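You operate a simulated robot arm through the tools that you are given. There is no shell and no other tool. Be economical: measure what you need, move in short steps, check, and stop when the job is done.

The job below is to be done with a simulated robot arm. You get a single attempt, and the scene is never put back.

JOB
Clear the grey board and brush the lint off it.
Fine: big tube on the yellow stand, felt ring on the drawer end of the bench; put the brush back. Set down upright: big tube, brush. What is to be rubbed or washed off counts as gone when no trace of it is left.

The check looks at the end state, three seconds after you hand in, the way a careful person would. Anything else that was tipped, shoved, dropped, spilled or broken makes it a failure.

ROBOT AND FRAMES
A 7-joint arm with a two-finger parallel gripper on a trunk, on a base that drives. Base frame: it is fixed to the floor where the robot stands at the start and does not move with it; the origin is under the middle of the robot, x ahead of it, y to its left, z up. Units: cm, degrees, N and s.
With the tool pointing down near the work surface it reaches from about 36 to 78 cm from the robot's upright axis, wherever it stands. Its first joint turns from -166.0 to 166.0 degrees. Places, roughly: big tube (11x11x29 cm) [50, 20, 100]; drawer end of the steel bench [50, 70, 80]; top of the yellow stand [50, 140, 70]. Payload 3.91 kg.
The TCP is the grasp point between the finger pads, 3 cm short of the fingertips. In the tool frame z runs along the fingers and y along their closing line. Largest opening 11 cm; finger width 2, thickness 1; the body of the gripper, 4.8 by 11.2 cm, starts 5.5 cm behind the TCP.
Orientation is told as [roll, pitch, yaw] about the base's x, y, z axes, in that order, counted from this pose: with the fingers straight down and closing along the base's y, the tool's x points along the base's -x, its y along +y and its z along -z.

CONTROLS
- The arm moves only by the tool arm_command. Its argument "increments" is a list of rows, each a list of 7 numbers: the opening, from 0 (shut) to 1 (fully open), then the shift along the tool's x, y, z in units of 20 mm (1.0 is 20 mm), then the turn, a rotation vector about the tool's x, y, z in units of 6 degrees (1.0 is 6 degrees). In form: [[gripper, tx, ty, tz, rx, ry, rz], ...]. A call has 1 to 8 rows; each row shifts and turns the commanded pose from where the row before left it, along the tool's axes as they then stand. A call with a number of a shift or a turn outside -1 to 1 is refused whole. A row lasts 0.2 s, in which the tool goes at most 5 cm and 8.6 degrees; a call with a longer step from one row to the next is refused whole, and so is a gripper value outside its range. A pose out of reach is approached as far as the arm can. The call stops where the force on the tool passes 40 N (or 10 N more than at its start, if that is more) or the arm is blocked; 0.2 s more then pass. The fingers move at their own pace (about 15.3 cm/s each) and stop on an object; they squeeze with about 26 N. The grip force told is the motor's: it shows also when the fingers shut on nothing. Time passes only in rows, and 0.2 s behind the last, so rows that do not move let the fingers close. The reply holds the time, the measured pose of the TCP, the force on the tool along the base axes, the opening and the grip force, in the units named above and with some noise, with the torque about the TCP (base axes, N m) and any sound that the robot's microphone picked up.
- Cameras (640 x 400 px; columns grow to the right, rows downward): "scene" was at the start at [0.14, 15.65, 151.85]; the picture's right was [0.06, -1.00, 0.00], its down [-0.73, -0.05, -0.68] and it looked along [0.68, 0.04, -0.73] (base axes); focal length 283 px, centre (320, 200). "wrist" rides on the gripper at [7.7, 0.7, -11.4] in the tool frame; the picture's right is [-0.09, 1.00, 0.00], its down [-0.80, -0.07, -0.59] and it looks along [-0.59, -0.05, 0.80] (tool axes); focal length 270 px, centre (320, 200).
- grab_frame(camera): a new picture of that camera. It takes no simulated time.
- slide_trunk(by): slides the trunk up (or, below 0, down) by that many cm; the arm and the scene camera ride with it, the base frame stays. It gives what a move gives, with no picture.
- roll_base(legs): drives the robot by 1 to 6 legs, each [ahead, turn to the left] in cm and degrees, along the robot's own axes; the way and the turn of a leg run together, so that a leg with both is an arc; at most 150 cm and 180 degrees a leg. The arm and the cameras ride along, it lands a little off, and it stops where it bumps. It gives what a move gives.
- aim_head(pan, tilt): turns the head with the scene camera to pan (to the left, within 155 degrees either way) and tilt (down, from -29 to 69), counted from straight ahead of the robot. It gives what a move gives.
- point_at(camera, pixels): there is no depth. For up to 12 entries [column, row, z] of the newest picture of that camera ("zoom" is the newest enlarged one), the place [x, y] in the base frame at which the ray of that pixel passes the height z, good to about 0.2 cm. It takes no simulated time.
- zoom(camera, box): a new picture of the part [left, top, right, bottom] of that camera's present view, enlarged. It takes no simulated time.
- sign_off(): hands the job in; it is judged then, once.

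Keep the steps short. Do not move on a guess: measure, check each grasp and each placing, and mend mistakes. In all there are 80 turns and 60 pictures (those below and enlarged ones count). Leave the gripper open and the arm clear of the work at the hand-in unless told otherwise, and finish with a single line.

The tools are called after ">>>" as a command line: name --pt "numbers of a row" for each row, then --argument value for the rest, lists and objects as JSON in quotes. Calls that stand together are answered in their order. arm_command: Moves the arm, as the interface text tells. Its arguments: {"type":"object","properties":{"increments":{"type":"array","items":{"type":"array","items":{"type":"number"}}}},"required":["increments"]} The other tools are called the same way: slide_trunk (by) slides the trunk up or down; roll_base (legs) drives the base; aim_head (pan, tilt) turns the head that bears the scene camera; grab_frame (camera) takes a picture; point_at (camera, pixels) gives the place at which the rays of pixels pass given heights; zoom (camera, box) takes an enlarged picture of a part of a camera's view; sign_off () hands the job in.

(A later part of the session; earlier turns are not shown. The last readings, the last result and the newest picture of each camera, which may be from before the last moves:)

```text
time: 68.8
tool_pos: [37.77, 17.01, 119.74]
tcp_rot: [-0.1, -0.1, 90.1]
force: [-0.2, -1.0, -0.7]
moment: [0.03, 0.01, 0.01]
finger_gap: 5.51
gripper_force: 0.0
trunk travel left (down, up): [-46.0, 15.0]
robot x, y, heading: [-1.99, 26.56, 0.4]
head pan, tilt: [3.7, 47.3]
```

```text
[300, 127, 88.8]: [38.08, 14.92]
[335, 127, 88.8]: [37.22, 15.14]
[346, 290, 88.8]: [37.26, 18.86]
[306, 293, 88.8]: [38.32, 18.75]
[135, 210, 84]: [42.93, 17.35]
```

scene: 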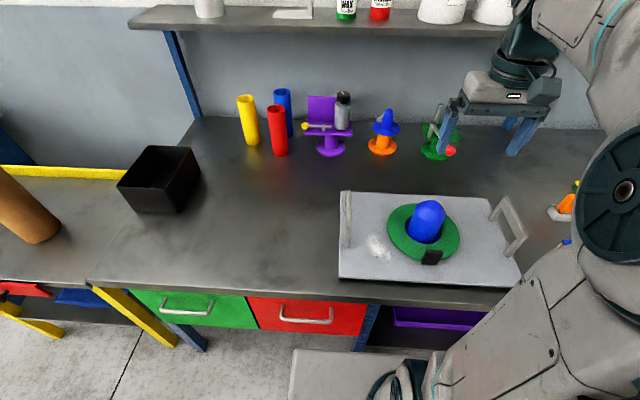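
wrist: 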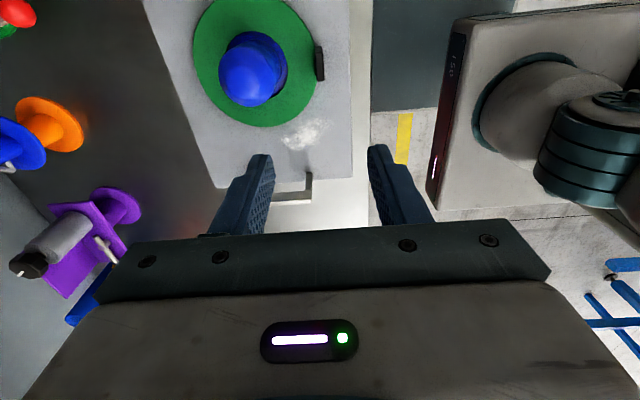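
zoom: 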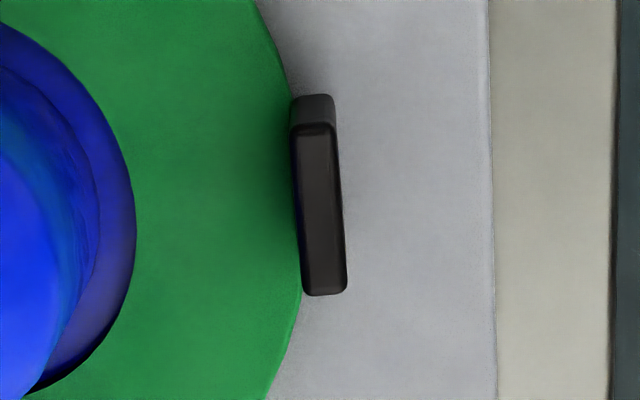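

Aligned: tab centre (37.75, 16.95). Trunk down 20, then the arm down to just above.

>>> slide_trunk --by -20

>>> arm_command --pt "0.5 0 0 1 0 0 0" --pt "0.5 0 0 1 0 0 0" --pt "0.5 0 0 0.5 0 0 0" --pt "0.5 0 0 0 0 0 0"

>>> grab_frame --camera "wrist"

>>> grab_frame --camera "scene"

```text
time: 71.0
tool_pos: [37.67, 16.99, 99.69]
tcp_rot: [0.0, 0.0, 90.0]
force: [0.5, -0.4, -0.4]
moment: [0.02, 0.01, -0.01]
finger_gap: 5.52
gripper_force: 0.1
trunk travel left (down, up): [-26.0, 35.0]
robot x, y, heading: [-1.6, 26.72, 0.3]
head pan, tilt: [3.7, 47.3]
```

```text
time: 72.0
tool_pos: [37.79, 17.06, 94.58]
tcp_rot: [0.0, 0.0, 90.1]
force: [-0.2, 0.2, -0.1]
moment: [-0.02, 0.02, 0.02]
finger_gap: 5.5
gripper_force: 0.1
trunk travel left (down, up): [-26.0, 35.0]
robot x, y, heading: [-1.8, 26.64, 0.4]
head pan, tilt: [3.7, 47.3]
```

```text
25 pictures are left
```

wrist: 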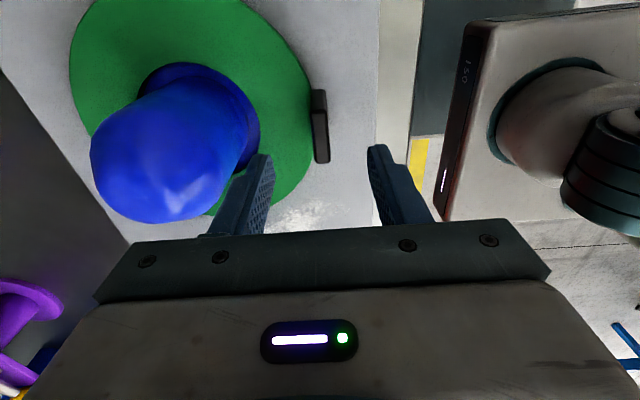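

```text
24 pictures are left
```

scene: 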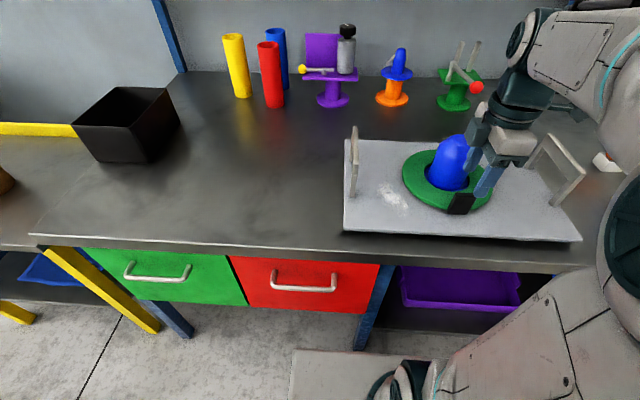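

Fingers straddle the tab. Lower 6 cm to z≈88.6 in small rows and look at the clearance to the post.

>>> arm_command --pt "0.5 0 0 0.6 0 0 0" --pt "0.5 0 0 0.6 0 0 0" --pt "0.5 0 0 0.5 0 0 0" --pt "0.5 0 0 0.5 0 0 0" --pt "0.5 0 0 0.5 0 0 0" --pt "0.5 0 0 0.3 0 0 0" --pt "0.5 0 0 0 0 0 0"

>>> zoom --camera "scene" --box '[390, 110, 540, 240]'

```text
time: 73.5
tool_pos: [37.71, 17.0, 88.62]
tcp_rot: [0.0, 0.0, 90.1]
force: [-0.6, 0.2, 0.5]
moment: [0.01, 0.0, -0.04]
finger_gap: 5.53
gripper_force: 0.1
trunk travel left (down, up): [-26.0, 35.0]
robot x, y, heading: [-1.99, 26.93, 0.4]
head pan, tilt: [3.7, 47.3]
```

```text
3.08 times, centred on (465, 175) of scene
```

zoom: 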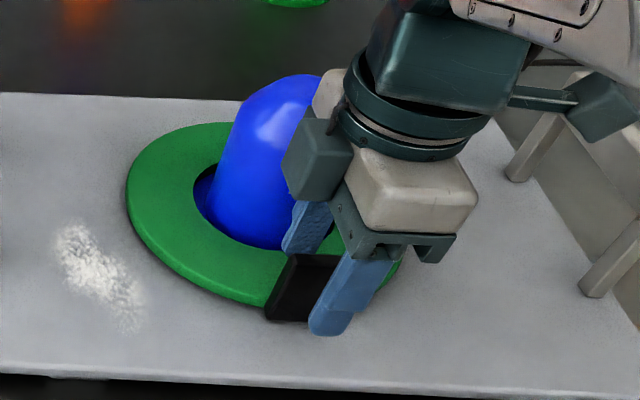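

No contact. Close on the tab.

>>> arm_command --pt "0.4 0 0 0 0 0 0" --pt "0.3 0 0 0 0 0 0" --pt "0.2 0 0 0 0 0 0" --pt "0.1 0 0 0 0 0 0" --pt "0 0 0 0 0 0 0" --pt "0 0 0 0 0 0 0"

>>> arm_command --pt "0 0 0 -0.5 0 0 0" --pt "0 0 0 -0.5 0 0 0" --pt "0 0 0 -0.5 0 0 0" --pt "0 0 0 0 0 0 0"

>>> zoom --camera "scene" --box '[390, 110, 540, 240]'

```text
time: 75.0
tool_pos: [37.74, 16.96, 88.64]
tcp_rot: [-0.1, -0.1, 90.0]
force: [-0.3, 0.3, -0.1]
moment: [-0.01, 0.01, 0.02]
finger_gap: 1.11
gripper_force: 26.2
trunk travel left (down, up): [-26.0, 35.0]
robot x, y, heading: [-1.57, 26.77, 0.5]
head pan, tilt: [3.7, 47.3]
```

```text
time: 76.0
tool_pos: [37.71, 16.95, 91.77]
tcp_rot: [0.1, -0.1, 90.0]
force: [1.0, 0.7, -0.3]
moment: [0.01, 0.04, 0.02]
finger_gap: 1.12
gripper_force: 26.2
trunk travel left (down, up): [-26.0, 35.0]
robot x, y, heading: [-1.86, 26.58, 0.4]
head pan, tilt: [3.7, 47.3]
```

```text
3.08 times, centred on (465, 175) of scene
```

zoom: 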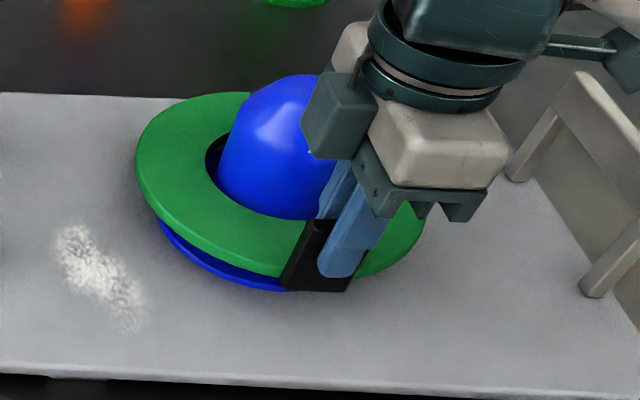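

The ring lifts level; the post has a wide blue base and stays. Keep lifting straight up with the trunk 14 cm.

>>> slide_trunk --by 16

>>> grab_frame --camera "scene"

```text
time: 77.8
tool_pos: [37.67, 17.0, 107.59]
tcp_rot: [0.0, 0.1, 89.9]
force: [-0.4, -0.5, -0.1]
moment: [-0.03, 0.01, 0.01]
finger_gap: 1.12
gripper_force: 25.5
trunk travel left (down, up): [-42.0, 19.0]
robot x, y, heading: [-1.7, 26.41, 0.1]
head pan, tilt: [3.7, 47.3]
```

```text
21 pictures are left
```

scene: 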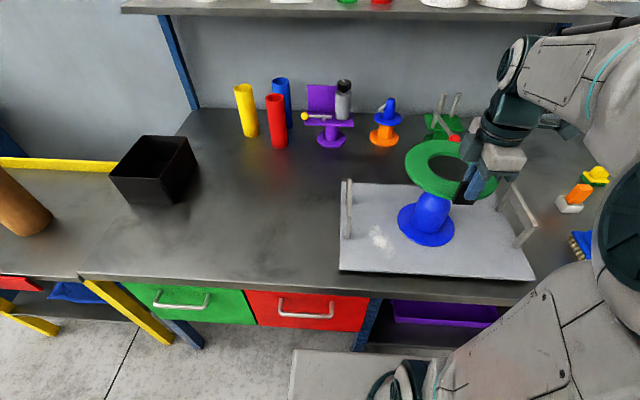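

The post is a blue hat-shaped piece, now free of the ring. Carry the ring along +y 51 cm (tool −x) at this height toward the drawer end.

>>> arm_command --pt "0 -1 0 0 0 0 0" --pt "0 -1 0 0 0 0 0" --pt "0 -1 0 0 0 0 0" --pt "0 -1 0 0 0 0 0" --pt "0 -1 0 0 0 0 0" --pt "0 -1 0 0 0 0 0" --pt "0 -1 0 0 0 0 0" --pt "0 -1 0 0 0 0 0"

>>> arm_command --pt "0 -1 0.25 0 0 0 0" --pt "0 -1 0.25 0 0 0 0" --pt "0 -1 0.25 0 0 0 0" --pt "0 -1 0.25 0 0 0 0" --pt "0 -1 0.25 0 0 0 0" --pt "0 -1 0.25 0 0 0 0" --pt "0 -1 0.25 0 0 0 0" --pt "0 -1 0 0 0 0 0"

>>> arm_command --pt "0 -1 0 0 0 0 0" --pt "0 -1 0 0 0 0 0" --pt "0 -1 0 0 0 0 0" --pt "0 -1 0 0 0 0 0" --pt "0 -1 0 0 0 0 0" --pt "0 -1 0 0 0 0 0" --pt "0 -1 0 0 0 0 0" --pt "0 -1 0 0 0 0 0"

>>> grab_frame --camera "scene"

```text
time: 79.6
tool_pos: [38.0, 33.09, 107.78]
tcp_rot: [-0.1, -0.1, 90.0]
force: [-0.6, -0.6, -1.7]
moment: [0.02, 0.04, -0.04]
finger_gap: 1.13
gripper_force: 25.4
trunk travel left (down, up): [-42.0, 19.0]
robot x, y, heading: [-1.63, 26.7, 0.3]
head pan, tilt: [3.7, 47.3]
```

```text
time: 81.4
tool_pos: [34.33, 48.94, 107.67]
tcp_rot: [0.0, 0.1, 90.0]
force: [-0.9, -0.4, -0.4]
moment: [0.0, 0.03, 0.04]
finger_gap: 1.13
gripper_force: 26.3
trunk travel left (down, up): [-42.0, 19.0]
robot x, y, heading: [-1.68, 26.59, 0.5]
head pan, tilt: [3.7, 47.3]
```

```text
time: 83.2
tool_pos: [34.15, 65.0, 107.53]
tcp_rot: [0.1, 0.1, 90.0]
force: [0.3, 0.4, -1.5]
moment: [0.02, 0.03, 0.01]
finger_gap: 1.12
gripper_force: 26.0
trunk travel left (down, up): [-42.0, 19.0]
robot x, y, heading: [-1.77, 26.79, 0.4]
head pan, tilt: [3.7, 47.3]
```

```text
20 pictures are left
```

scene: 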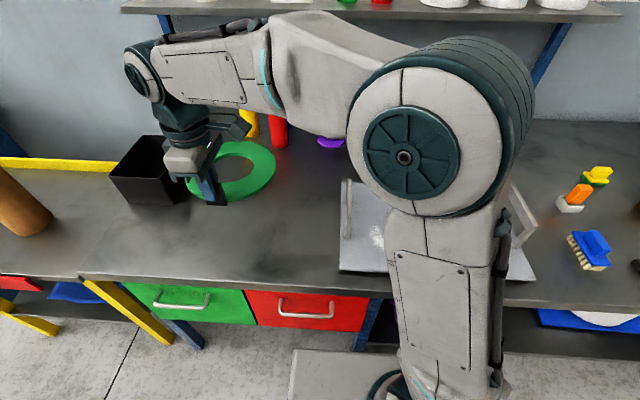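

Ring hovers over the clear drawer end. Shift 3 cm more, lower the trunk 17, then step down.

>>> arm_command --pt "0 -0.8 0 0 0 0 0" --pt "0 -0.7 0 0 0 0 0" --pt "0 0 0 0 0 0 0"

>>> slide_trunk --by -17

>>> arm_command --pt "0 0 0 0.3 0 0 0" --pt "0 0 0 0.3 0 0 0" --pt "0 0 0 0.2 0 0 0" --pt "0 0 0 0.15 0 0 0" --pt "0 0 0 0 0 0 0"

>>> grab_frame --camera "scene"

```text
time: 84.0
tool_pos: [34.08, 67.85, 107.63]
tcp_rot: [0.0, 0.0, 90.0]
force: [0.2, -0.2, -1.0]
moment: [0.0, 0.07, 0.05]
finger_gap: 1.13
gripper_force: 26.2
trunk travel left (down, up): [-42.0, 19.0]
robot x, y, heading: [-1.79, 27.04, 0.5]
head pan, tilt: [3.7, 47.3]
```

```text
time: 85.9
tool_pos: [34.1, 67.87, 90.62]
tcp_rot: [0.0, 0.0, 90.0]
force: [-0.8, -0.2, -1.1]
moment: [0.0, 0.06, -0.01]
finger_gap: 1.12
gripper_force: 26.3
trunk travel left (down, up): [-25.0, 36.0]
robot x, y, heading: [-1.73, 26.98, 0.2]
head pan, tilt: [3.7, 47.3]
```

```text
time: 87.1
tool_pos: [34.16, 67.88, 88.68]
tcp_rot: [0.0, 0.0, 90.0]
force: [0.9, -0.4, -0.3]
moment: [0.04, 0.07, 0.01]
finger_gap: 1.11
gripper_force: 25.8
trunk travel left (down, up): [-25.0, 36.0]
robot x, y, heading: [-1.97, 26.51, 0.3]
head pan, tilt: [3.7, 47.3]
```

```text
19 pictures are left
```

scene: 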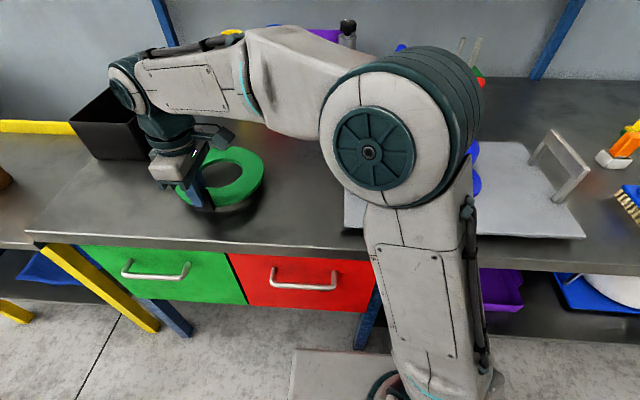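

Still a few cm off the bench. Step down 2.4 cm, then finer.

>>> arm_command --pt "0 0 0 0.2 0 0 0" --pt "0 0 0 0.2 0 0 0" --pt "0 0 0 0.2 0 0 0" --pt "0 0 0 0.15 0 0 0" --pt "0 0 0 0.15 0 0 0" --pt "0 0 0 0 0 0 0"

>>> arm_command --pt "0 0 0 0.1 0 0 0" --pt "0 0 0 0.1 0 0 0" --pt "0 0 0 0.1 0 0 0" --pt "0 0 0 0 0 0 0"

>>> zoom --camera "scene" --box '[130, 110, 290, 230]'

```text
time: 88.5
tool_pos: [34.22, 67.89, 86.7]
tcp_rot: [0.0, -0.1, 90.0]
force: [-0.8, 0.4, -1.0]
moment: [0.01, 0.05, 0.02]
finger_gap: 1.12
gripper_force: 25.7
trunk travel left (down, up): [-25.0, 36.0]
robot x, y, heading: [-1.77, 26.93, 0.5]
head pan, tilt: [3.7, 47.3]
```

```text
time: 89.5
tool_pos: [34.09, 67.98, 86.38]
tcp_rot: [0.1, 0.0, 89.9]
force: [0.1, -0.3, -0.3]
moment: [-0.03, 0.02, -0.02]
finger_gap: 1.14
gripper_force: 26.0
trunk travel left (down, up): [-25.0, 36.0]
robot x, y, heading: [-1.93, 26.47, 0.4]
head pan, tilt: [3.7, 47.3]
```

```text
3.33 times, centred on (210, 170) of scene
```

zoom: 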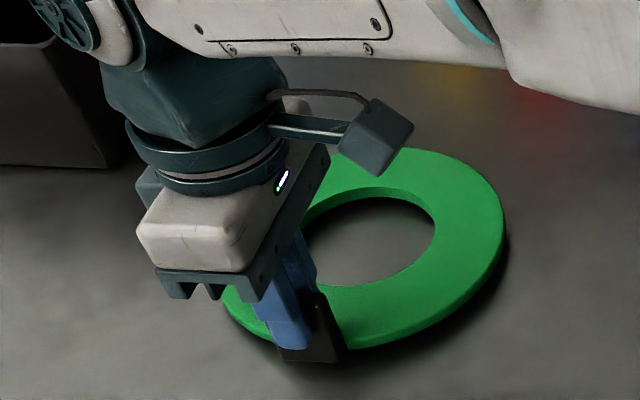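

>>> arm_command --pt "0 0 0 0.1 0 0 0" --pt "0 0 0 0.1 0 0 0" --pt "0 0 0 0 0 0 0"

>>> arm_command --pt "0 0 0 0.1 0 0 0" --pt "0 0 0 0.1 0 0 0" --pt "0 0 0 0 0 0 0"

>>> arm_command --pt "0 0 0 0.1 0 0 0" --pt "0 0 0 0.1 0 0 0" --pt "0 0 0 0 0 0 0"

```text
time: 90.3
tool_pos: [34.18, 67.98, 86.03]
tcp_rot: [0.0, 0.0, 90.1]
force: [0.4, -0.3, 0.2]
moment: [-0.04, 0.05, -0.02]
finger_gap: 1.11
gripper_force: 26.1
trunk travel left (down, up): [-25.0, 36.0]
robot x, y, heading: [-1.64, 26.64, 0.5]
head pan, tilt: [3.7, 47.3]
```

```text
time: 91.1
tool_pos: [34.18, 67.91, 85.56]
tcp_rot: [-0.1, 0.0, 89.9]
force: [0.1, 0.3, 1.2]
moment: [-0.01, -0.02, 0.01]
finger_gap: 1.14
gripper_force: 26.5
trunk travel left (down, up): [-25.0, 36.0]
robot x, y, heading: [-1.79, 26.35, 0.4]
head pan, tilt: [3.7, 47.3]
```

```text
time: 92.1
tool_pos: [34.04, 67.92, 85.58]
tcp_rot: [-0.4, -0.4, 90.1]
force: [-1.9, -3.5, 14.6]
moment: [-0.44, 0.15, -0.02]
finger_gap: 1.15
gripper_force: 26.1
trunk travel left (down, up): [-25.0, 36.0]
robot x, y, heading: [-1.66, 26.47, 0.5]
head pan, tilt: [3.7, 47.3]
stopped in row 3: the force on the tool passed its limit (the readings are from after the stop); the commanded pose is now the measured one
```

Contact at 85.6. Ease 2 mm, open, and rise straight.

>>> arm_command --pt "0 0 0 -0.08 0 0 0" --pt "0.15 0 0 0 0 0 0" --pt "0.3 0 0 0 0 0 0" --pt "0.45 0 0 0 0 0 0" --pt "0.45 0 0 -0.5 0 0 0" --pt "0.45 0 0 -1 0 0 0" --pt "0.45 0 0 -1 0 0 0" --pt "0.45 0 0 -1 0 0 0"

>>> slide_trunk --by 22

>>> grab_frame --camera "scene"

```text
time: 93.9
tool_pos: [33.94, 68.12, 92.52]
tcp_rot: [-0.3, -0.4, 90.0]
force: [-0.3, -0.4, 0.6]
moment: [0.01, 0.02, 0.02]
finger_gap: 4.93
gripper_force: 0.1
trunk travel left (down, up): [-25.0, 36.0]
robot x, y, heading: [-1.74, 27.04, 0.6]
head pan, tilt: [3.7, 47.3]
```

```text
time: 96.2
tool_pos: [34.1, 68.07, 114.47]
tcp_rot: [-0.1, -0.2, 90.2]
force: [-0.8, 0.4, 0.0]
moment: [-0.04, 0.0, 0.02]
finger_gap: 4.97
gripper_force: 0.1
trunk travel left (down, up): [-47.0, 14.0]
robot x, y, heading: [-1.52, 26.82, 0.7]
head pan, tilt: [3.7, 47.3]
```

```text
17 pictures are left
```

scene: 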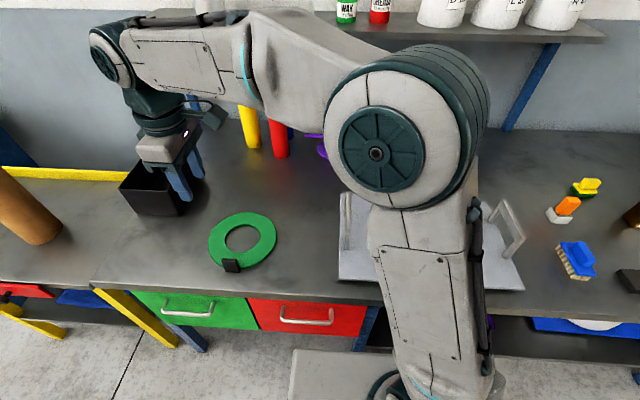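

Ring lies flat at the drawer end. Now the brush: zoom on it in the scene view.

>>> zoom --camera "scene" --box '[535, 220, 625, 300]'

>>> point_at --camera "scene" --pixels '[[577, 258, 82], [577, 258, 86]]'

```text
5.00 times, centred on (580, 260) of scene
```

zoom: 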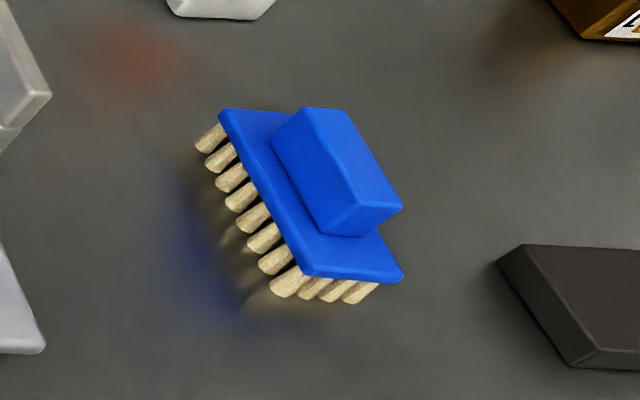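

```text
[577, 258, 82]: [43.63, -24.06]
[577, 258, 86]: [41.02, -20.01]
```

Brush at about (42,−21), handle roughly along x. Turn the tool back to yaw 0 and travel there at z 114, well above everything.

>>> arm_command --pt "0.5 0 0 0 0 0 1" --pt "0.5 0 0 0 0 0 1" --pt "0.5 0 0 0 0 0 1" --pt "0.5 0 0 0 0 0 1" --pt "0.5 0 0 0 0 0 1" --pt "0.5 0 0 0 0 0 1" --pt "0.5 0 0 0 0 0 1" --pt "0.5 0 0 0 0 0 1"

>>> arm_command --pt "0.5 0 0 0 0 0 1" --pt "0.5 0 0 0 0 0 1" --pt "0.5 0 0 0 0 0 1" --pt "0.5 0 0 0 0 0 1" --pt "0.5 0 0 0 0 0 1" --pt "0.5 0 0 0 0 0 1" --pt "0.5 0 0 0 0 0 1" --pt "0.5 0 0 0 0 0 0"

>>> arm_command --pt "0.5 -0.5 -1 0 0 0 0" --pt "0.5 -0.5 -1 0 0 0 0" --pt "0.5 -0.5 -1 0 0 0 0" --pt "0.5 -0.5 -1 0 0 0 0" --pt "0.5 -0.5 -1 0 0 0 0" --pt "0.5 -0.5 -1 0 0 0 0" --pt "0.5 -0.5 -1 0 0 0 0" --pt "0.5 0 -1 0 0 0 0"

>>> arm_command --pt "0.5 0 -1 0 0 0 0" --pt "0.5 0 -1 0 0 0 0" --pt "0.5 0 -1 0 0 0 0" --pt "0.5 0 -1 0 0 0 0" --pt "0.5 0 -1 0 0 0 0" --pt "0.5 0 -1 0 0 0 0" --pt "0.5 0 -1 0 0 0 0" --pt "0.5 0 -1 0 0 0 0"

>>> arm_command --pt "0.5 0 -1 0 0 0 0" --pt "0.5 0 -1 0 0 0 0" --pt "0.5 0 -1 0 0 0 0" --pt "0.5 0 -1 0 0 0 0" --pt "0.5 0 -1 0 0 0 0" --pt "0.5 0 -1 0 0 0 0" --pt "0.5 0 -1 0 0 0 0" --pt "0.5 0 -1 0 0 0 0"

>>> arm_command --pt "0.5 0 -1 0 0 0 0" --pt "0.5 0 -1 0 0 0 0" --pt "0.5 0 -1 0 0 0 0" --pt "0.5 0 -1 0 0 0 0" --pt "0.5 0 -1 0 0 0 0" --pt "0.5 0 -1 0 0 0 0" --pt "0.5 0 -1 0 0 0 0" --pt "0.5 0 -1 0 0 0 0"

>>> arm_command --pt "0.5 0 -1 0 0 0 0" --pt "0.5 0 -1 0 0 0 0" --pt "0.5 0 -1 0 0 0 0" --pt "0.5 0 -1 0 0 0 0" --pt "0.5 0 -1 0 0 0 0" --pt "0.5 0 -1 0 0 0 0" --pt "0.5 0 -1 0 0 0 0" --pt "0.5 0 -1 0 0 0 0"

>>> grab_frame --camera "wrist"

```text
time: 98.0
tool_pos: [33.96, 67.95, 114.5]
tcp_rot: [0.1, -0.2, 42.0]
force: [0.0, 0.5, 0.5]
moment: [0.0, 0.01, 0.0]
finger_gap: 5.48
gripper_force: 0.2
trunk travel left (down, up): [-47.0, 14.0]
robot x, y, heading: [-2.07, 26.45, 0.7]
head pan, tilt: [3.7, 47.3]
```

```text
time: 99.8
tool_pos: [34.04, 68.13, 114.45]
tcp_rot: [0.3, -0.1, 0.0]
force: [0.0, 0.5, 0.3]
moment: [0.02, 0.02, -0.03]
finger_gap: 5.46
gripper_force: 0.1
trunk travel left (down, up): [-47.0, 14.0]
robot x, y, heading: [-1.57, 26.66, 0.5]
head pan, tilt: [3.7, 47.3]
```

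```text
time: 101.6
tool_pos: [41.2, 52.28, 114.57]
tcp_rot: [0.3, -0.3, 0.1]
force: [0.0, -0.4, 0.4]
moment: [-0.01, 0.02, 0.0]
finger_gap: 5.5
gripper_force: 0.1
trunk travel left (down, up): [-47.0, 14.0]
robot x, y, heading: [-1.76, 26.68, 0.2]
head pan, tilt: [3.7, 47.3]
```

```text
time: 103.4
tool_pos: [41.03, 35.7, 114.61]
tcp_rot: [0.3, -0.2, 0.0]
force: [0.2, -0.3, -0.1]
moment: [-0.03, -0.01, 0.01]
finger_gap: 5.51
gripper_force: 0.1
trunk travel left (down, up): [-47.0, 14.0]
robot x, y, heading: [-1.94, 26.44, 0.6]
head pan, tilt: [3.7, 47.3]
```

```text
time: 105.2
tool_pos: [41.01, 19.78, 114.17]
tcp_rot: [0.4, -0.2, 0.2]
force: [0.2, -0.6, -0.5]
moment: [-0.02, 0.02, -0.02]
finger_gap: 5.49
gripper_force: 0.1
trunk travel left (down, up): [-47.0, 14.0]
robot x, y, heading: [-1.71, 26.99, 0.6]
head pan, tilt: [3.7, 47.3]
```

```text
time: 107.0
tool_pos: [41.06, 4.03, 114.42]
tcp_rot: [0.3, -0.2, -0.1]
force: [0.3, 0.1, -0.3]
moment: [0.0, 0.0, -0.02]
finger_gap: 5.49
gripper_force: 0.1
trunk travel left (down, up): [-47.0, 14.0]
robot x, y, heading: [-1.57, 26.9, 0.7]
head pan, tilt: [3.7, 47.3]
```

```text
time: 108.8
tool_pos: [41.29, -11.96, 114.12]
tcp_rot: [0.2, -0.2, 0.0]
force: [-0.3, -0.1, 0.1]
moment: [-0.01, 0.04, 0.02]
finger_gap: 5.51
gripper_force: 0.1
trunk travel left (down, up): [-47.0, 14.0]
robot x, y, heading: [-1.85, 26.72, 0.5]
head pan, tilt: [3.7, 47.3]
```

```text
15 pictures are left
```

wrist: 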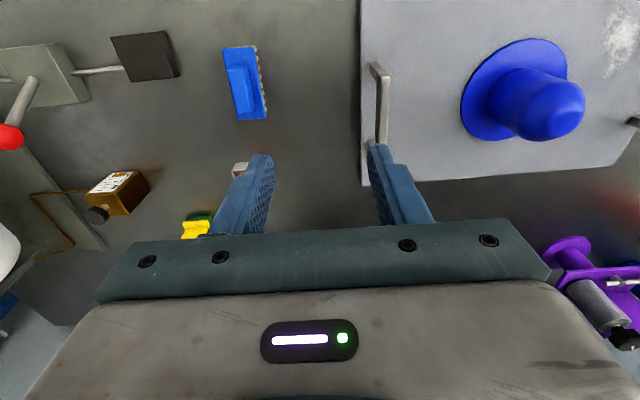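

>>> zoom --camera "wrist" --box '[200, 35, 290, 130]'

```text
4.21 times, centred on (245, 82) of wrist
```

zoom: 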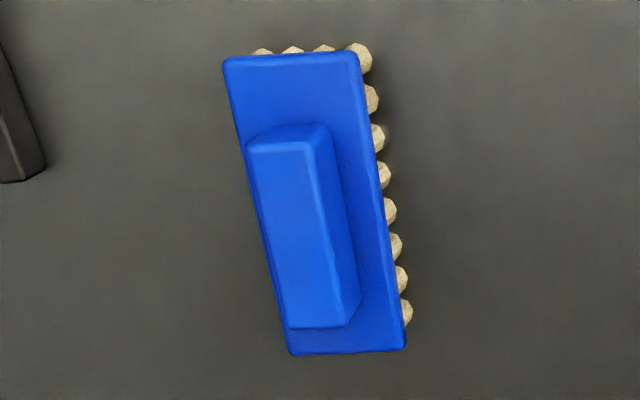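

Triangulate plate corners and read the handle-top corners at a few heights.

>>> point_at --camera "scene" --pixels '[[577, 275.6, 82], [577, 275.6, 86], [560, 242, 82], [560, 242, 86]]'

>>> point_at --camera "zoom" --pixels '[[358, 55, 82], [358, 55, 86], [405, 350, 82], [405, 350, 86], [248, 146, 88], [308, 143, 88], [342, 322, 88], [288, 326, 88], [225, 60, 84], [290, 354, 84]]'

```text
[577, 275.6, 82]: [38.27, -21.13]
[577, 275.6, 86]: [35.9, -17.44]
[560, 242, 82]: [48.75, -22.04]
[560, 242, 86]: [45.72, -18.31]
```

```text
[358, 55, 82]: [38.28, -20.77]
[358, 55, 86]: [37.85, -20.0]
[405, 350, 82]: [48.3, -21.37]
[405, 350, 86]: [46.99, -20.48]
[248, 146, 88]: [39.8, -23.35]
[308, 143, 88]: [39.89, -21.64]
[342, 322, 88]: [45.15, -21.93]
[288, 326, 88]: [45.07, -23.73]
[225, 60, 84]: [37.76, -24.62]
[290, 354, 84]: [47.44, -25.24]
```

>>> point_at --camera "scene" --pixels '[[596.4, 261.4, 84], [596.4, 261.4, 88]]'

>>> point_at --camera "zoom" --pixels '[[248, 146, 84], [248, 146, 86], [308, 143, 86], [342, 322, 86], [288, 326, 86]]'

```text
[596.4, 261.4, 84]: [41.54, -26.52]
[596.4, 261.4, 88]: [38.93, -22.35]
```

```text
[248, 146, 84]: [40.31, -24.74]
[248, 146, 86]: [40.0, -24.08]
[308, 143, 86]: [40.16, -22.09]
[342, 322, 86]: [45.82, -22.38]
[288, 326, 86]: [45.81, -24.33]
```

Handle: centre (42.85, −23.1), top z≈86.4, about 1.9 wide × 5.7 long, yaw ≈ −3°. Move above it, turn 3°, trunk down 20, and check.

>>> arm_command --pt "0.5 -0.14 -0.92 0 0 0 0" --pt "0.5 -0.14 -0.92 0 0 0 0" --pt "0.5 -0.14 -0.92 0 0 0 0" --pt "0.5 -0.14 -0.92 0 0 0 0" --pt "0.5 -0.14 -0.92 0 0 0 0" --pt "0.5 -0.13 -0.95 0 0 0 0" --pt "0.5 0 0 0 0 0 0.5" --pt "0.5 0 0 0 0 0 0"

>>> slide_trunk --by -20

>>> grab_frame --camera "wrist"

```text
time: 110.6
tool_pos: [42.77, -23.0, 113.96]
tcp_rot: [0.3, -0.2, -2.9]
force: [1.1, 0.3, 0.1]
moment: [0.01, -0.05, 0.01]
finger_gap: 5.5
gripper_force: 0.0
trunk travel left (down, up): [-47.0, 14.0]
robot x, y, heading: [-2.01, 26.27, 0.6]
head pan, tilt: [3.7, 47.3]
```

```text
time: 112.8
tool_pos: [42.78, -22.97, 94.05]
tcp_rot: [0.3, -0.2, -2.9]
force: [0.0, 0.7, -0.4]
moment: [0.02, 0.01, 0.02]
finger_gap: 5.5
gripper_force: 0.0
trunk travel left (down, up): [-27.0, 34.0]
robot x, y, heading: [-1.52, 26.68, 0.6]
head pan, tilt: [3.7, 47.3]
```

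```text
13 pictures are left
```

wrist: 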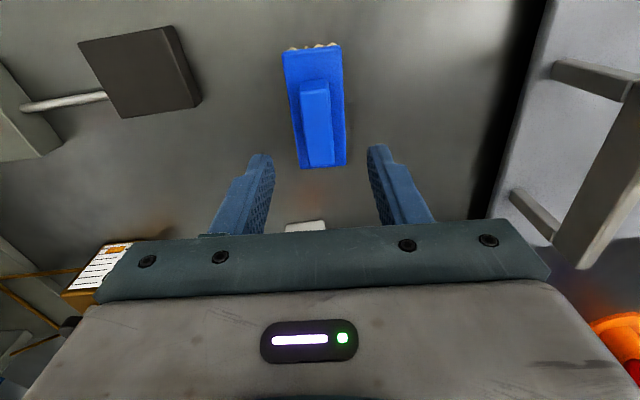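

>>> point_at --camera "wrist" --pixels '[[302, 92, 86.4], [328, 90, 86.4], [333, 164, 86.4], [309, 166, 86.4]]'

```text
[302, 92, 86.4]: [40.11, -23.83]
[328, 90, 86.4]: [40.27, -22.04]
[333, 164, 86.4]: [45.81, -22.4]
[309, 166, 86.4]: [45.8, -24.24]
```

Centre (43.0,−23.1), consistent. Lower 7.7 cm with tiny corrections and close.

>>> arm_command --pt "0.5 -0.1 -0.07 0.6 0 0 0" --pt "0.5 0 0 0.6 0 0 0" --pt "0.5 0 0 0.6 0 0 0" --pt "0.5 0 0 0.6 0 0 0" --pt "0.5 0 0 0.5 0 0 0" --pt "0.5 0 0 0.5 0 0 0" --pt "0.5 0 0 0.42 0 0 0" --pt "0.5 0 0 0 0 0 0"

>>> arm_command --pt "0.4 0 0 0 0 0 0" --pt "0.3 0 0 0 0 0 0" --pt "0.2 0 0 0 0 0 0" --pt "0.1 0 0 0 0 0 0" --pt "0 0 0 0 0 0 0" --pt "0 0 0 0 0 0 0"

```text
time: 114.6
tool_pos: [43.08, -23.08, 86.45]
tcp_rot: [0.3, -0.3, -2.9]
force: [0.0, -1.3, -1.0]
moment: [0.0, -0.03, -0.01]
finger_gap: 5.47
gripper_force: 0.0
trunk travel left (down, up): [-27.0, 34.0]
robot x, y, heading: [-2.06, 26.58, 0.6]
head pan, tilt: [3.7, 47.3]
```

```text
time: 116.0
tool_pos: [43.15, -23.19, 86.51]
tcp_rot: [0.2, -0.4, -2.9]
force: [0.6, 0.5, 0.2]
moment: [-0.03, 0.03, 0.0]
finger_gap: 2.16
gripper_force: 25.9
trunk travel left (down, up): [-27.0, 34.0]
robot x, y, heading: [-1.4, 26.56, 0.6]
head pan, tilt: [3.7, 47.3]
```

Gripped (2.16 cm). Home noted: TCP (43.1,−23.15,86.48), yaw −2.9. Lift 22 by trunk, turn to yaw 0, and travel to over the lint.

>>> slide_trunk --by 22

>>> arm_command --pt "0 0 0 0 0 0 -0.5" --pt "0 0 1 0 0 0 0" --pt "0 0 1 0 0 0 0" --pt "0 0 1 0 0 0 0" --pt "0 0 1 0 0 0 0" --pt "0 0 1 0 0 0 0" --pt "0 0 1 0 0 0 0" --pt "0 0 1 0 0 0 0"

>>> arm_command --pt "0 0 1 0 0 0 0" --pt "0 0 1 0 0 0 0" --pt "0 0 1 0 0 0 0" --pt "0 0 1 0 0 0 0" --pt "0 0 1 0 0 0 0" --pt "0 0 1 0 0 0 0" --pt "0 0 1 0 0 0 0" --pt "0 0 1 0 0 0 0"

>>> arm_command --pt "0 0 1 0 0 0 0" --pt "0 0 1 0 0 0 0" --pt "0 0 1 0 0 0 0" --pt "0 0 1 0 0 0 0" --pt "0 0 1 0 0 0 0" --pt "0 0 1 0 0 0 0" --pt "0 0 1 0 0 0 0" --pt "0 0 1 0 0 0 0"

>>> arm_command --pt "0 0 1 0 0 0 0" --pt "0 0 1 0 0 0 0" --pt "0 0 1 0 0 0 0" --pt "0 0 1 0 0 0 0" --pt "0 0 0 0 0 0 0"

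>>> grab_frame --camera "wrist"

```text
time: 118.3
tool_pos: [43.15, -23.15, 108.4]
tcp_rot: [0.3, -0.2, -2.9]
force: [0.1, 0.6, -1.1]
moment: [0.0, 0.0, -0.01]
finger_gap: 2.16
gripper_force: 26.0
trunk travel left (down, up): [-49.0, 12.0]
robot x, y, heading: [-1.98, 26.86, 0.5]
head pan, tilt: [3.7, 47.3]
```

```text
time: 120.1
tool_pos: [43.07, -9.01, 108.57]
tcp_rot: [0.4, -0.2, 0.1]
force: [-0.7, 0.0, -0.8]
moment: [0.03, 0.02, 0.02]
finger_gap: 2.17
gripper_force: 26.5
trunk travel left (down, up): [-49.0, 12.0]
robot x, y, heading: [-1.71, 26.51, 0.4]
head pan, tilt: [3.7, 47.3]
```

```text
time: 121.9
tool_pos: [43.02, 6.77, 108.56]
tcp_rot: [0.3, -0.2, 0.0]
force: [0.9, -0.1, -0.4]
moment: [-0.02, -0.01, -0.01]
finger_gap: 2.14
gripper_force: 26.4
trunk travel left (down, up): [-49.0, 12.0]
robot x, y, heading: [-1.97, 26.74, 0.3]
head pan, tilt: [3.7, 47.3]
```

```text
time: 123.7
tool_pos: [43.06, 23.09, 108.74]
tcp_rot: [0.3, -0.1, 0.2]
force: [-1.0, 0.6, -1.4]
moment: [-0.02, 0.0, -0.01]
finger_gap: 2.13
gripper_force: 25.9
trunk travel left (down, up): [-49.0, 12.0]
robot x, y, heading: [-1.6, 26.44, 0.6]
head pan, tilt: [3.7, 47.3]
```

```text
time: 124.9
tool_pos: [43.01, 30.87, 108.95]
tcp_rot: [0.3, -0.1, 0.2]
force: [0.3, 0.5, -0.6]
moment: [-0.04, 0.02, 0.01]
finger_gap: 2.16
gripper_force: 26.0
trunk travel left (down, up): [-49.0, 12.0]
robot x, y, heading: [-1.7, 26.35, 0.4]
head pan, tilt: [3.7, 47.3]
```

```text
12 pictures are left
```

wrist: 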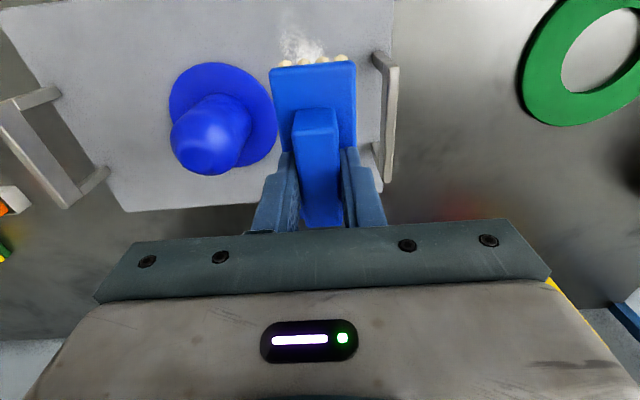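

>>> point_at --camera "wrist" --pixels '[[278, 115, 83.5], [222, 62, 83.5], [169, 105, 83.5], [380, 66, 83], [377, 150, 83], [373, 60, 91], [393, 0, 82.5], [280, 35, 82.5], [325, 50, 82.5], [280, 60, 82.5]]'

>>> grab_frame --camera "scene"

```text
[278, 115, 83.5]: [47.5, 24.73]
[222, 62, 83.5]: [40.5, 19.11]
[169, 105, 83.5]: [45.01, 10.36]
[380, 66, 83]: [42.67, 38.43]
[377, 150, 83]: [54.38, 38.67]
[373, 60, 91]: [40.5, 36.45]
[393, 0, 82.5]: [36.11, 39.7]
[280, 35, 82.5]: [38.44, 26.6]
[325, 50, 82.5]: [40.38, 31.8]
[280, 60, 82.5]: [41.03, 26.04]
```

```text
11 pictures are left
```

scene: 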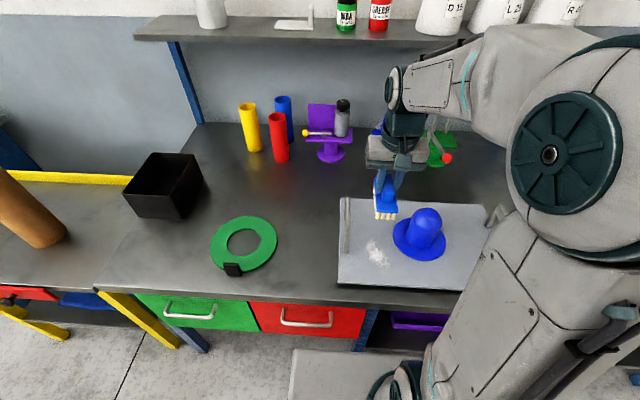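

Flange edge reaches y≈24.8, handle inner side y≈37. Turning the brush to lie along y (yaw −90) lets it cover y 26–36 and sweep along x between them. Turn it here.

>>> arm_command --pt "0 0.4 0 0 0 0 1" --pt "0 0 0 0 0 0 1" --pt "0 0 0 0 0 0 1" --pt "0 0 0 0 0 0 1" --pt "0 0 0 0 0 0 1" --pt "0 0 0 0 0 0 1" --pt "0 0 0 0 0 0 1" --pt "0 0 0 0 0 0 1"

>>> arm_command --pt "0 0 0 0 0 0 1" --pt "0 0 0 0 0 0 1" --pt "0 0 0 0 0 0 1" --pt "0 0 0 0 0 0 1" --pt "0 0 0 0 0 0 1" --pt "0 0 0 0 0 0 1" --pt "0 0 0 0 0 0 1" --pt "0 0 0 0 0 0 0"

>>> grab_frame --camera "scene"

```text
time: 126.7
tool_pos: [42.29, 30.87, 108.66]
tcp_rot: [0.4, 0.0, -48.1]
force: [-0.5, -0.2, -0.8]
moment: [0.02, 0.01, -0.02]
finger_gap: 2.16
gripper_force: 26.3
trunk travel left (down, up): [-49.0, 12.0]
robot x, y, heading: [-1.46, 26.62, 0.5]
head pan, tilt: [3.7, 47.3]
```

```text
time: 128.5
tool_pos: [42.32, 30.88, 108.72]
tcp_rot: [0.2, 0.4, -90.0]
force: [0.3, 0.1, -0.8]
moment: [-0.01, 0.02, 0.0]
finger_gap: 2.14
gripper_force: 26.2
trunk travel left (down, up): [-49.0, 12.0]
robot x, y, heading: [-1.73, 26.77, 0.7]
head pan, tilt: [3.7, 47.3]
```

```text
10 pictures are left
```

scene: 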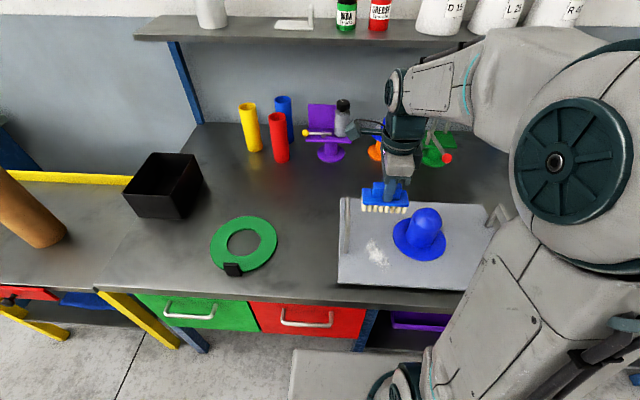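

Good. Move back to x≈35 and lower: trunk −18, then find contact in small steps.

>>> arm_command --pt "0 0 -0.9 0 0 0 0" --pt "0 0 -0.9 0 0 0 0" --pt "0 0 -0.9 0 0 0 0" --pt "0 0 -0.9 0 0 0 0" --pt "0 0 0 0 0 0 0"

>>> slide_trunk --by -18

>>> arm_command --pt "0 0 0 0.2 0 0 0" --pt "0 0 0 0.15 0 0 0" --pt "0 0 0 0.1 0 0 0" --pt "0 0 0 0 0 0 0"

>>> zoom --camera "scene" --box '[320, 100, 500, 270]'

```text
time: 129.7
tool_pos: [35.16, 30.96, 108.47]
tcp_rot: [0.2, 0.4, -90.0]
force: [-0.3, 0.8, -0.9]
moment: [0.01, 0.0, 0.02]
finger_gap: 2.16
gripper_force: 25.8
trunk travel left (down, up): [-49.0, 12.0]
robot x, y, heading: [-1.49, 26.85, 0.5]
head pan, tilt: [3.7, 47.3]
```

```text
time: 131.7
tool_pos: [35.25, 30.87, 90.71]
tcp_rot: [0.2, 0.3, -89.9]
force: [1.1, 0.6, -1.0]
moment: [-0.01, 0.02, 0.0]
finger_gap: 2.15
gripper_force: 25.9
trunk travel left (down, up): [-31.0, 30.0]
robot x, y, heading: [-1.95, 26.67, 0.4]
head pan, tilt: [3.7, 47.3]
```

```text
time: 132.7
tool_pos: [35.22, 30.88, 89.86]
tcp_rot: [0.2, 0.3, -89.9]
force: [0.1, -0.4, -0.7]
moment: [0.03, -0.02, 0.0]
finger_gap: 2.17
gripper_force: 25.8
trunk travel left (down, up): [-31.0, 30.0]
robot x, y, heading: [-1.69, 26.67, 0.4]
head pan, tilt: [3.7, 47.3]
```

```text
2.35 times, centred on (410, 185) of scene
```

zoom: 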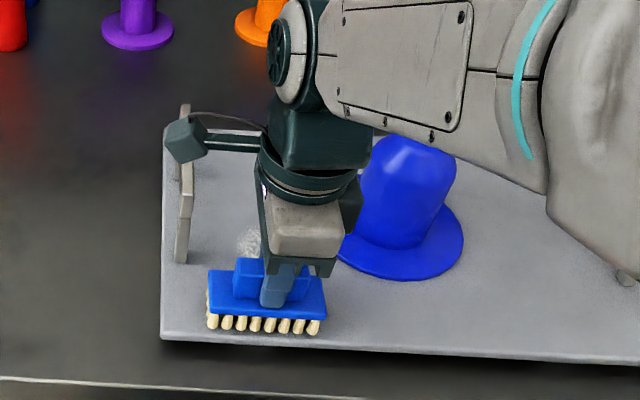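

Just above the board. Step down gently until contact.

>>> arm_command --pt "0 0 0 0.15 0 0 0" --pt "0 0 0 0.1 0 0 0" --pt "0 0 0 0.1 0 0 0" --pt "0 0 0 0 0 0 0"

>>> arm_command --pt "0 0 0 0.08 0 0 0" --pt "0 0 0 0.07 0 0 0" --pt "0 0 0 0 0 0 0"

```text
time: 133.7
tool_pos: [35.17, 30.93, 89.08]
tcp_rot: [0.3, 0.3, -89.9]
force: [0.4, -0.5, 12.9]
moment: [-0.7, 0.18, 0.03]
finger_gap: 2.17
gripper_force: 26.1
trunk travel left (down, up): [-31.0, 30.0]
robot x, y, heading: [-2.07, 26.55, 0.4]
head pan, tilt: [3.7, 47.3]
```

```text
time: 134.5
tool_pos: [35.03, 30.89, 89.0]
tcp_rot: [0.4, 0.3, -89.9]
force: [3.6, 1.9, 26.0]
moment: [0.07, 0.08, 0.0]
finger_gap: 2.16
gripper_force: 26.1
trunk travel left (down, up): [-31.0, 30.0]
robot x, y, heading: [-2.01, 26.51, 0.5]
head pan, tilt: [3.7, 47.3]
```

Contact at ≈89.1; 26 N is more than needed, ease 2 mm and sweep slowly to x≈47.

>>> arm_command --pt "0 0 0 -0.1 0 0 0" --pt "0 0 0.5 0 0 0 0" --pt "0 0 0.5 0 0 0 0"

>>> arm_command --pt "0 0 0.6 0 0 0 0" --pt "0 0 0.6 0 0 0 0" --pt "0 0 0.6 0 0 0 0" --pt "0 0 0.6 0 0 0 0" --pt "0 0 0.6 0 0 0 0" --pt "0 0 0.6 0 0 0 0" --pt "0 0 0.6 0 0 0 0" --pt "0 0 0.6 0 0 0 0"

>>> zoom --camera "scene" --box '[320, 100, 500, 270]'

```text
time: 135.3
tool_pos: [37.18, 30.93, 89.02]
tcp_rot: [0.1, 0.4, -90.0]
force: [-0.9, 0.4, -0.1]
moment: [0.02, 0.01, 0.01]
finger_gap: 2.17
gripper_force: 26.1
trunk travel left (down, up): [-31.0, 30.0]
robot x, y, heading: [-1.75, 26.6, 0.4]
head pan, tilt: [3.7, 47.3]
```

```text
time: 137.1
tool_pos: [46.96, 31.06, 89.04]
tcp_rot: [0.1, 0.4, -89.8]
force: [-0.7, -0.2, -0.7]
moment: [0.04, -0.02, 0.0]
finger_gap: 2.14
gripper_force: 26.2
trunk travel left (down, up): [-31.0, 30.0]
robot x, y, heading: [-1.54, 26.53, 0.3]
head pan, tilt: [3.7, 47.3]
```

```text
2.35 times, centred on (410, 185) of scene
```

zoom: 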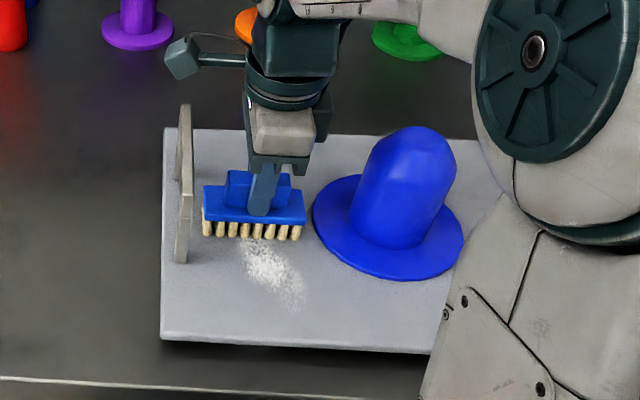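

That stroke had no pressure (≈0 N). Lower in 1 mm steps here until a few newtons show.

>>> arm_command --pt "0 0 0 0.05 0 0 0" --pt "0 0 0 0.05 0 0 0" --pt "0 0 0 0 0 0 0"

>>> arm_command --pt "0 0 0 0.04 0 0 0" --pt "0 0 0 0 0 0 0"

```text
time: 137.9
tool_pos: [46.87, 30.87, 88.93]
tcp_rot: [0.3, 0.4, -89.9]
force: [2.2, 0.2, 4.8]
moment: [0.04, -0.01, -0.02]
finger_gap: 2.14
gripper_force: 26.5
trunk travel left (down, up): [-31.0, 30.0]
robot x, y, heading: [-1.72, 26.63, 0.7]
head pan, tilt: [3.7, 47.3]
```

```text
time: 138.5
tool_pos: [46.92, 30.98, 88.97]
tcp_rot: [0.4, 0.3, -89.9]
force: [4.6, 1.0, 19.1]
moment: [-0.01, 0.11, -0.05]
finger_gap: 2.17
gripper_force: 25.5
trunk travel left (down, up): [-31.0, 30.0]
robot x, y, heading: [-1.68, 26.66, 0.3]
head pan, tilt: [3.7, 47.3]
```

Now about 19 N; ease half a mm and sweep back and forth.

>>> arm_command --pt "0 0 -0.2 -0.02 0 0 0" --pt "0 0 -0.8 0 0 0 0" --pt "0 0 -0.8 0 0 0 0" --pt "0 0 -0.8 0 0 0 0" --pt "0 0 -0.8 0 0 0 0" --pt "0 0 -0.8 0 0 0 0" --pt "0 0 -0.8 0 0 0 0" --pt "0 0 -0.8 0 0 0 0"

>>> arm_command --pt "0 0 0.8 0 0 0 0" --pt "0 0 0.8 0 0 0 0" --pt "0 0 0.8 0 0 0 0" --pt "0 0 0.8 0 0 0 0" --pt "0 0 0.8 0 0 0 0" --pt "0 0 0.8 0 0 0 0" --pt "0 0 0.8 0 0 0 0"

>>> zoom --camera "scene" --box '[320, 100, 500, 270]'

```text
time: 140.3
tool_pos: [35.22, 30.83, 88.83]
tcp_rot: [0.1, 0.3, -90.0]
force: [5.4, -0.3, 24.0]
moment: [-0.1, 0.01, 0.03]
finger_gap: 2.15
gripper_force: 25.9
trunk travel left (down, up): [-31.0, 30.0]
robot x, y, heading: [-1.63, 26.78, 0.4]
head pan, tilt: [3.7, 47.3]
```

```text
time: 141.9
tool_pos: [46.43, 30.75, 88.97]
tcp_rot: [0.3, 0.4, -89.9]
force: [-10.3, 1.0, 28.6]
moment: [-0.13, 0.79, -0.03]
finger_gap: 2.18
gripper_force: 26.4
trunk travel left (down, up): [-31.0, 30.0]
robot x, y, heading: [-1.85, 26.74, 0.6]
head pan, tilt: [3.7, 47.3]
```

```text
2.35 times, centred on (410, 185) of scene
```

zoom: 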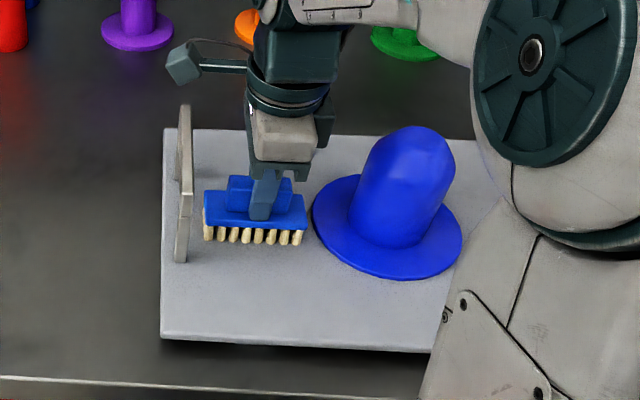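

Lint gone where visible; board unmoved. Sweep 1.5 cm further, then lift off by trunk and check beneath.

>>> arm_command --pt "0 0 0.4 0 0 0 0" --pt "0 0 0.4 0 0 0 0" --pt "0 0 0 -0.5 0 0 0" --pt "0 0 0 -0.5 0 0 0"

>>> slide_trunk --by 18

>>> zoom --camera "scene" --box '[325, 165, 505, 300]'

```text
time: 142.9
tool_pos: [47.93, 30.87, 90.67]
tcp_rot: [0.2, 0.3, -90.0]
force: [0.6, -0.2, -0.9]
moment: [0.01, 0.04, -0.04]
finger_gap: 2.14
gripper_force: 26.2
trunk travel left (down, up): [-31.0, 30.0]
robot x, y, heading: [-1.54, 26.76, 0.8]
head pan, tilt: [3.7, 47.3]
```

```text
time: 144.9
tool_pos: [48.04, 31.0, 108.76]
tcp_rot: [0.1, 0.4, -89.9]
force: [0.0, 0.0, -0.9]
moment: [0.0, 0.02, 0.0]
finger_gap: 2.13
gripper_force: 26.5
trunk travel left (down, up): [-49.0, 12.0]
robot x, y, heading: [-1.89, 26.9, 0.4]
head pan, tilt: [3.7, 47.3]
```

```text
2.96 times, centred on (415, 232) of scene
```

zoom: 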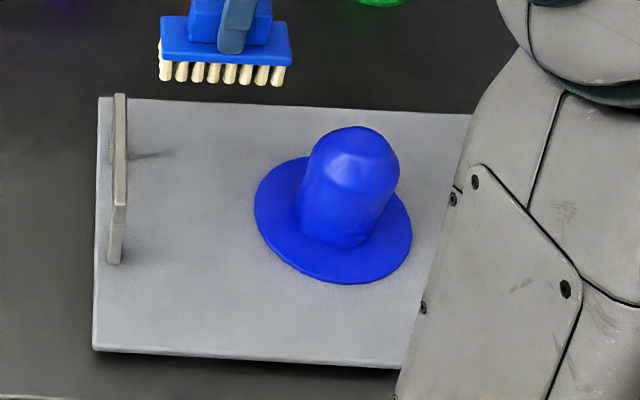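

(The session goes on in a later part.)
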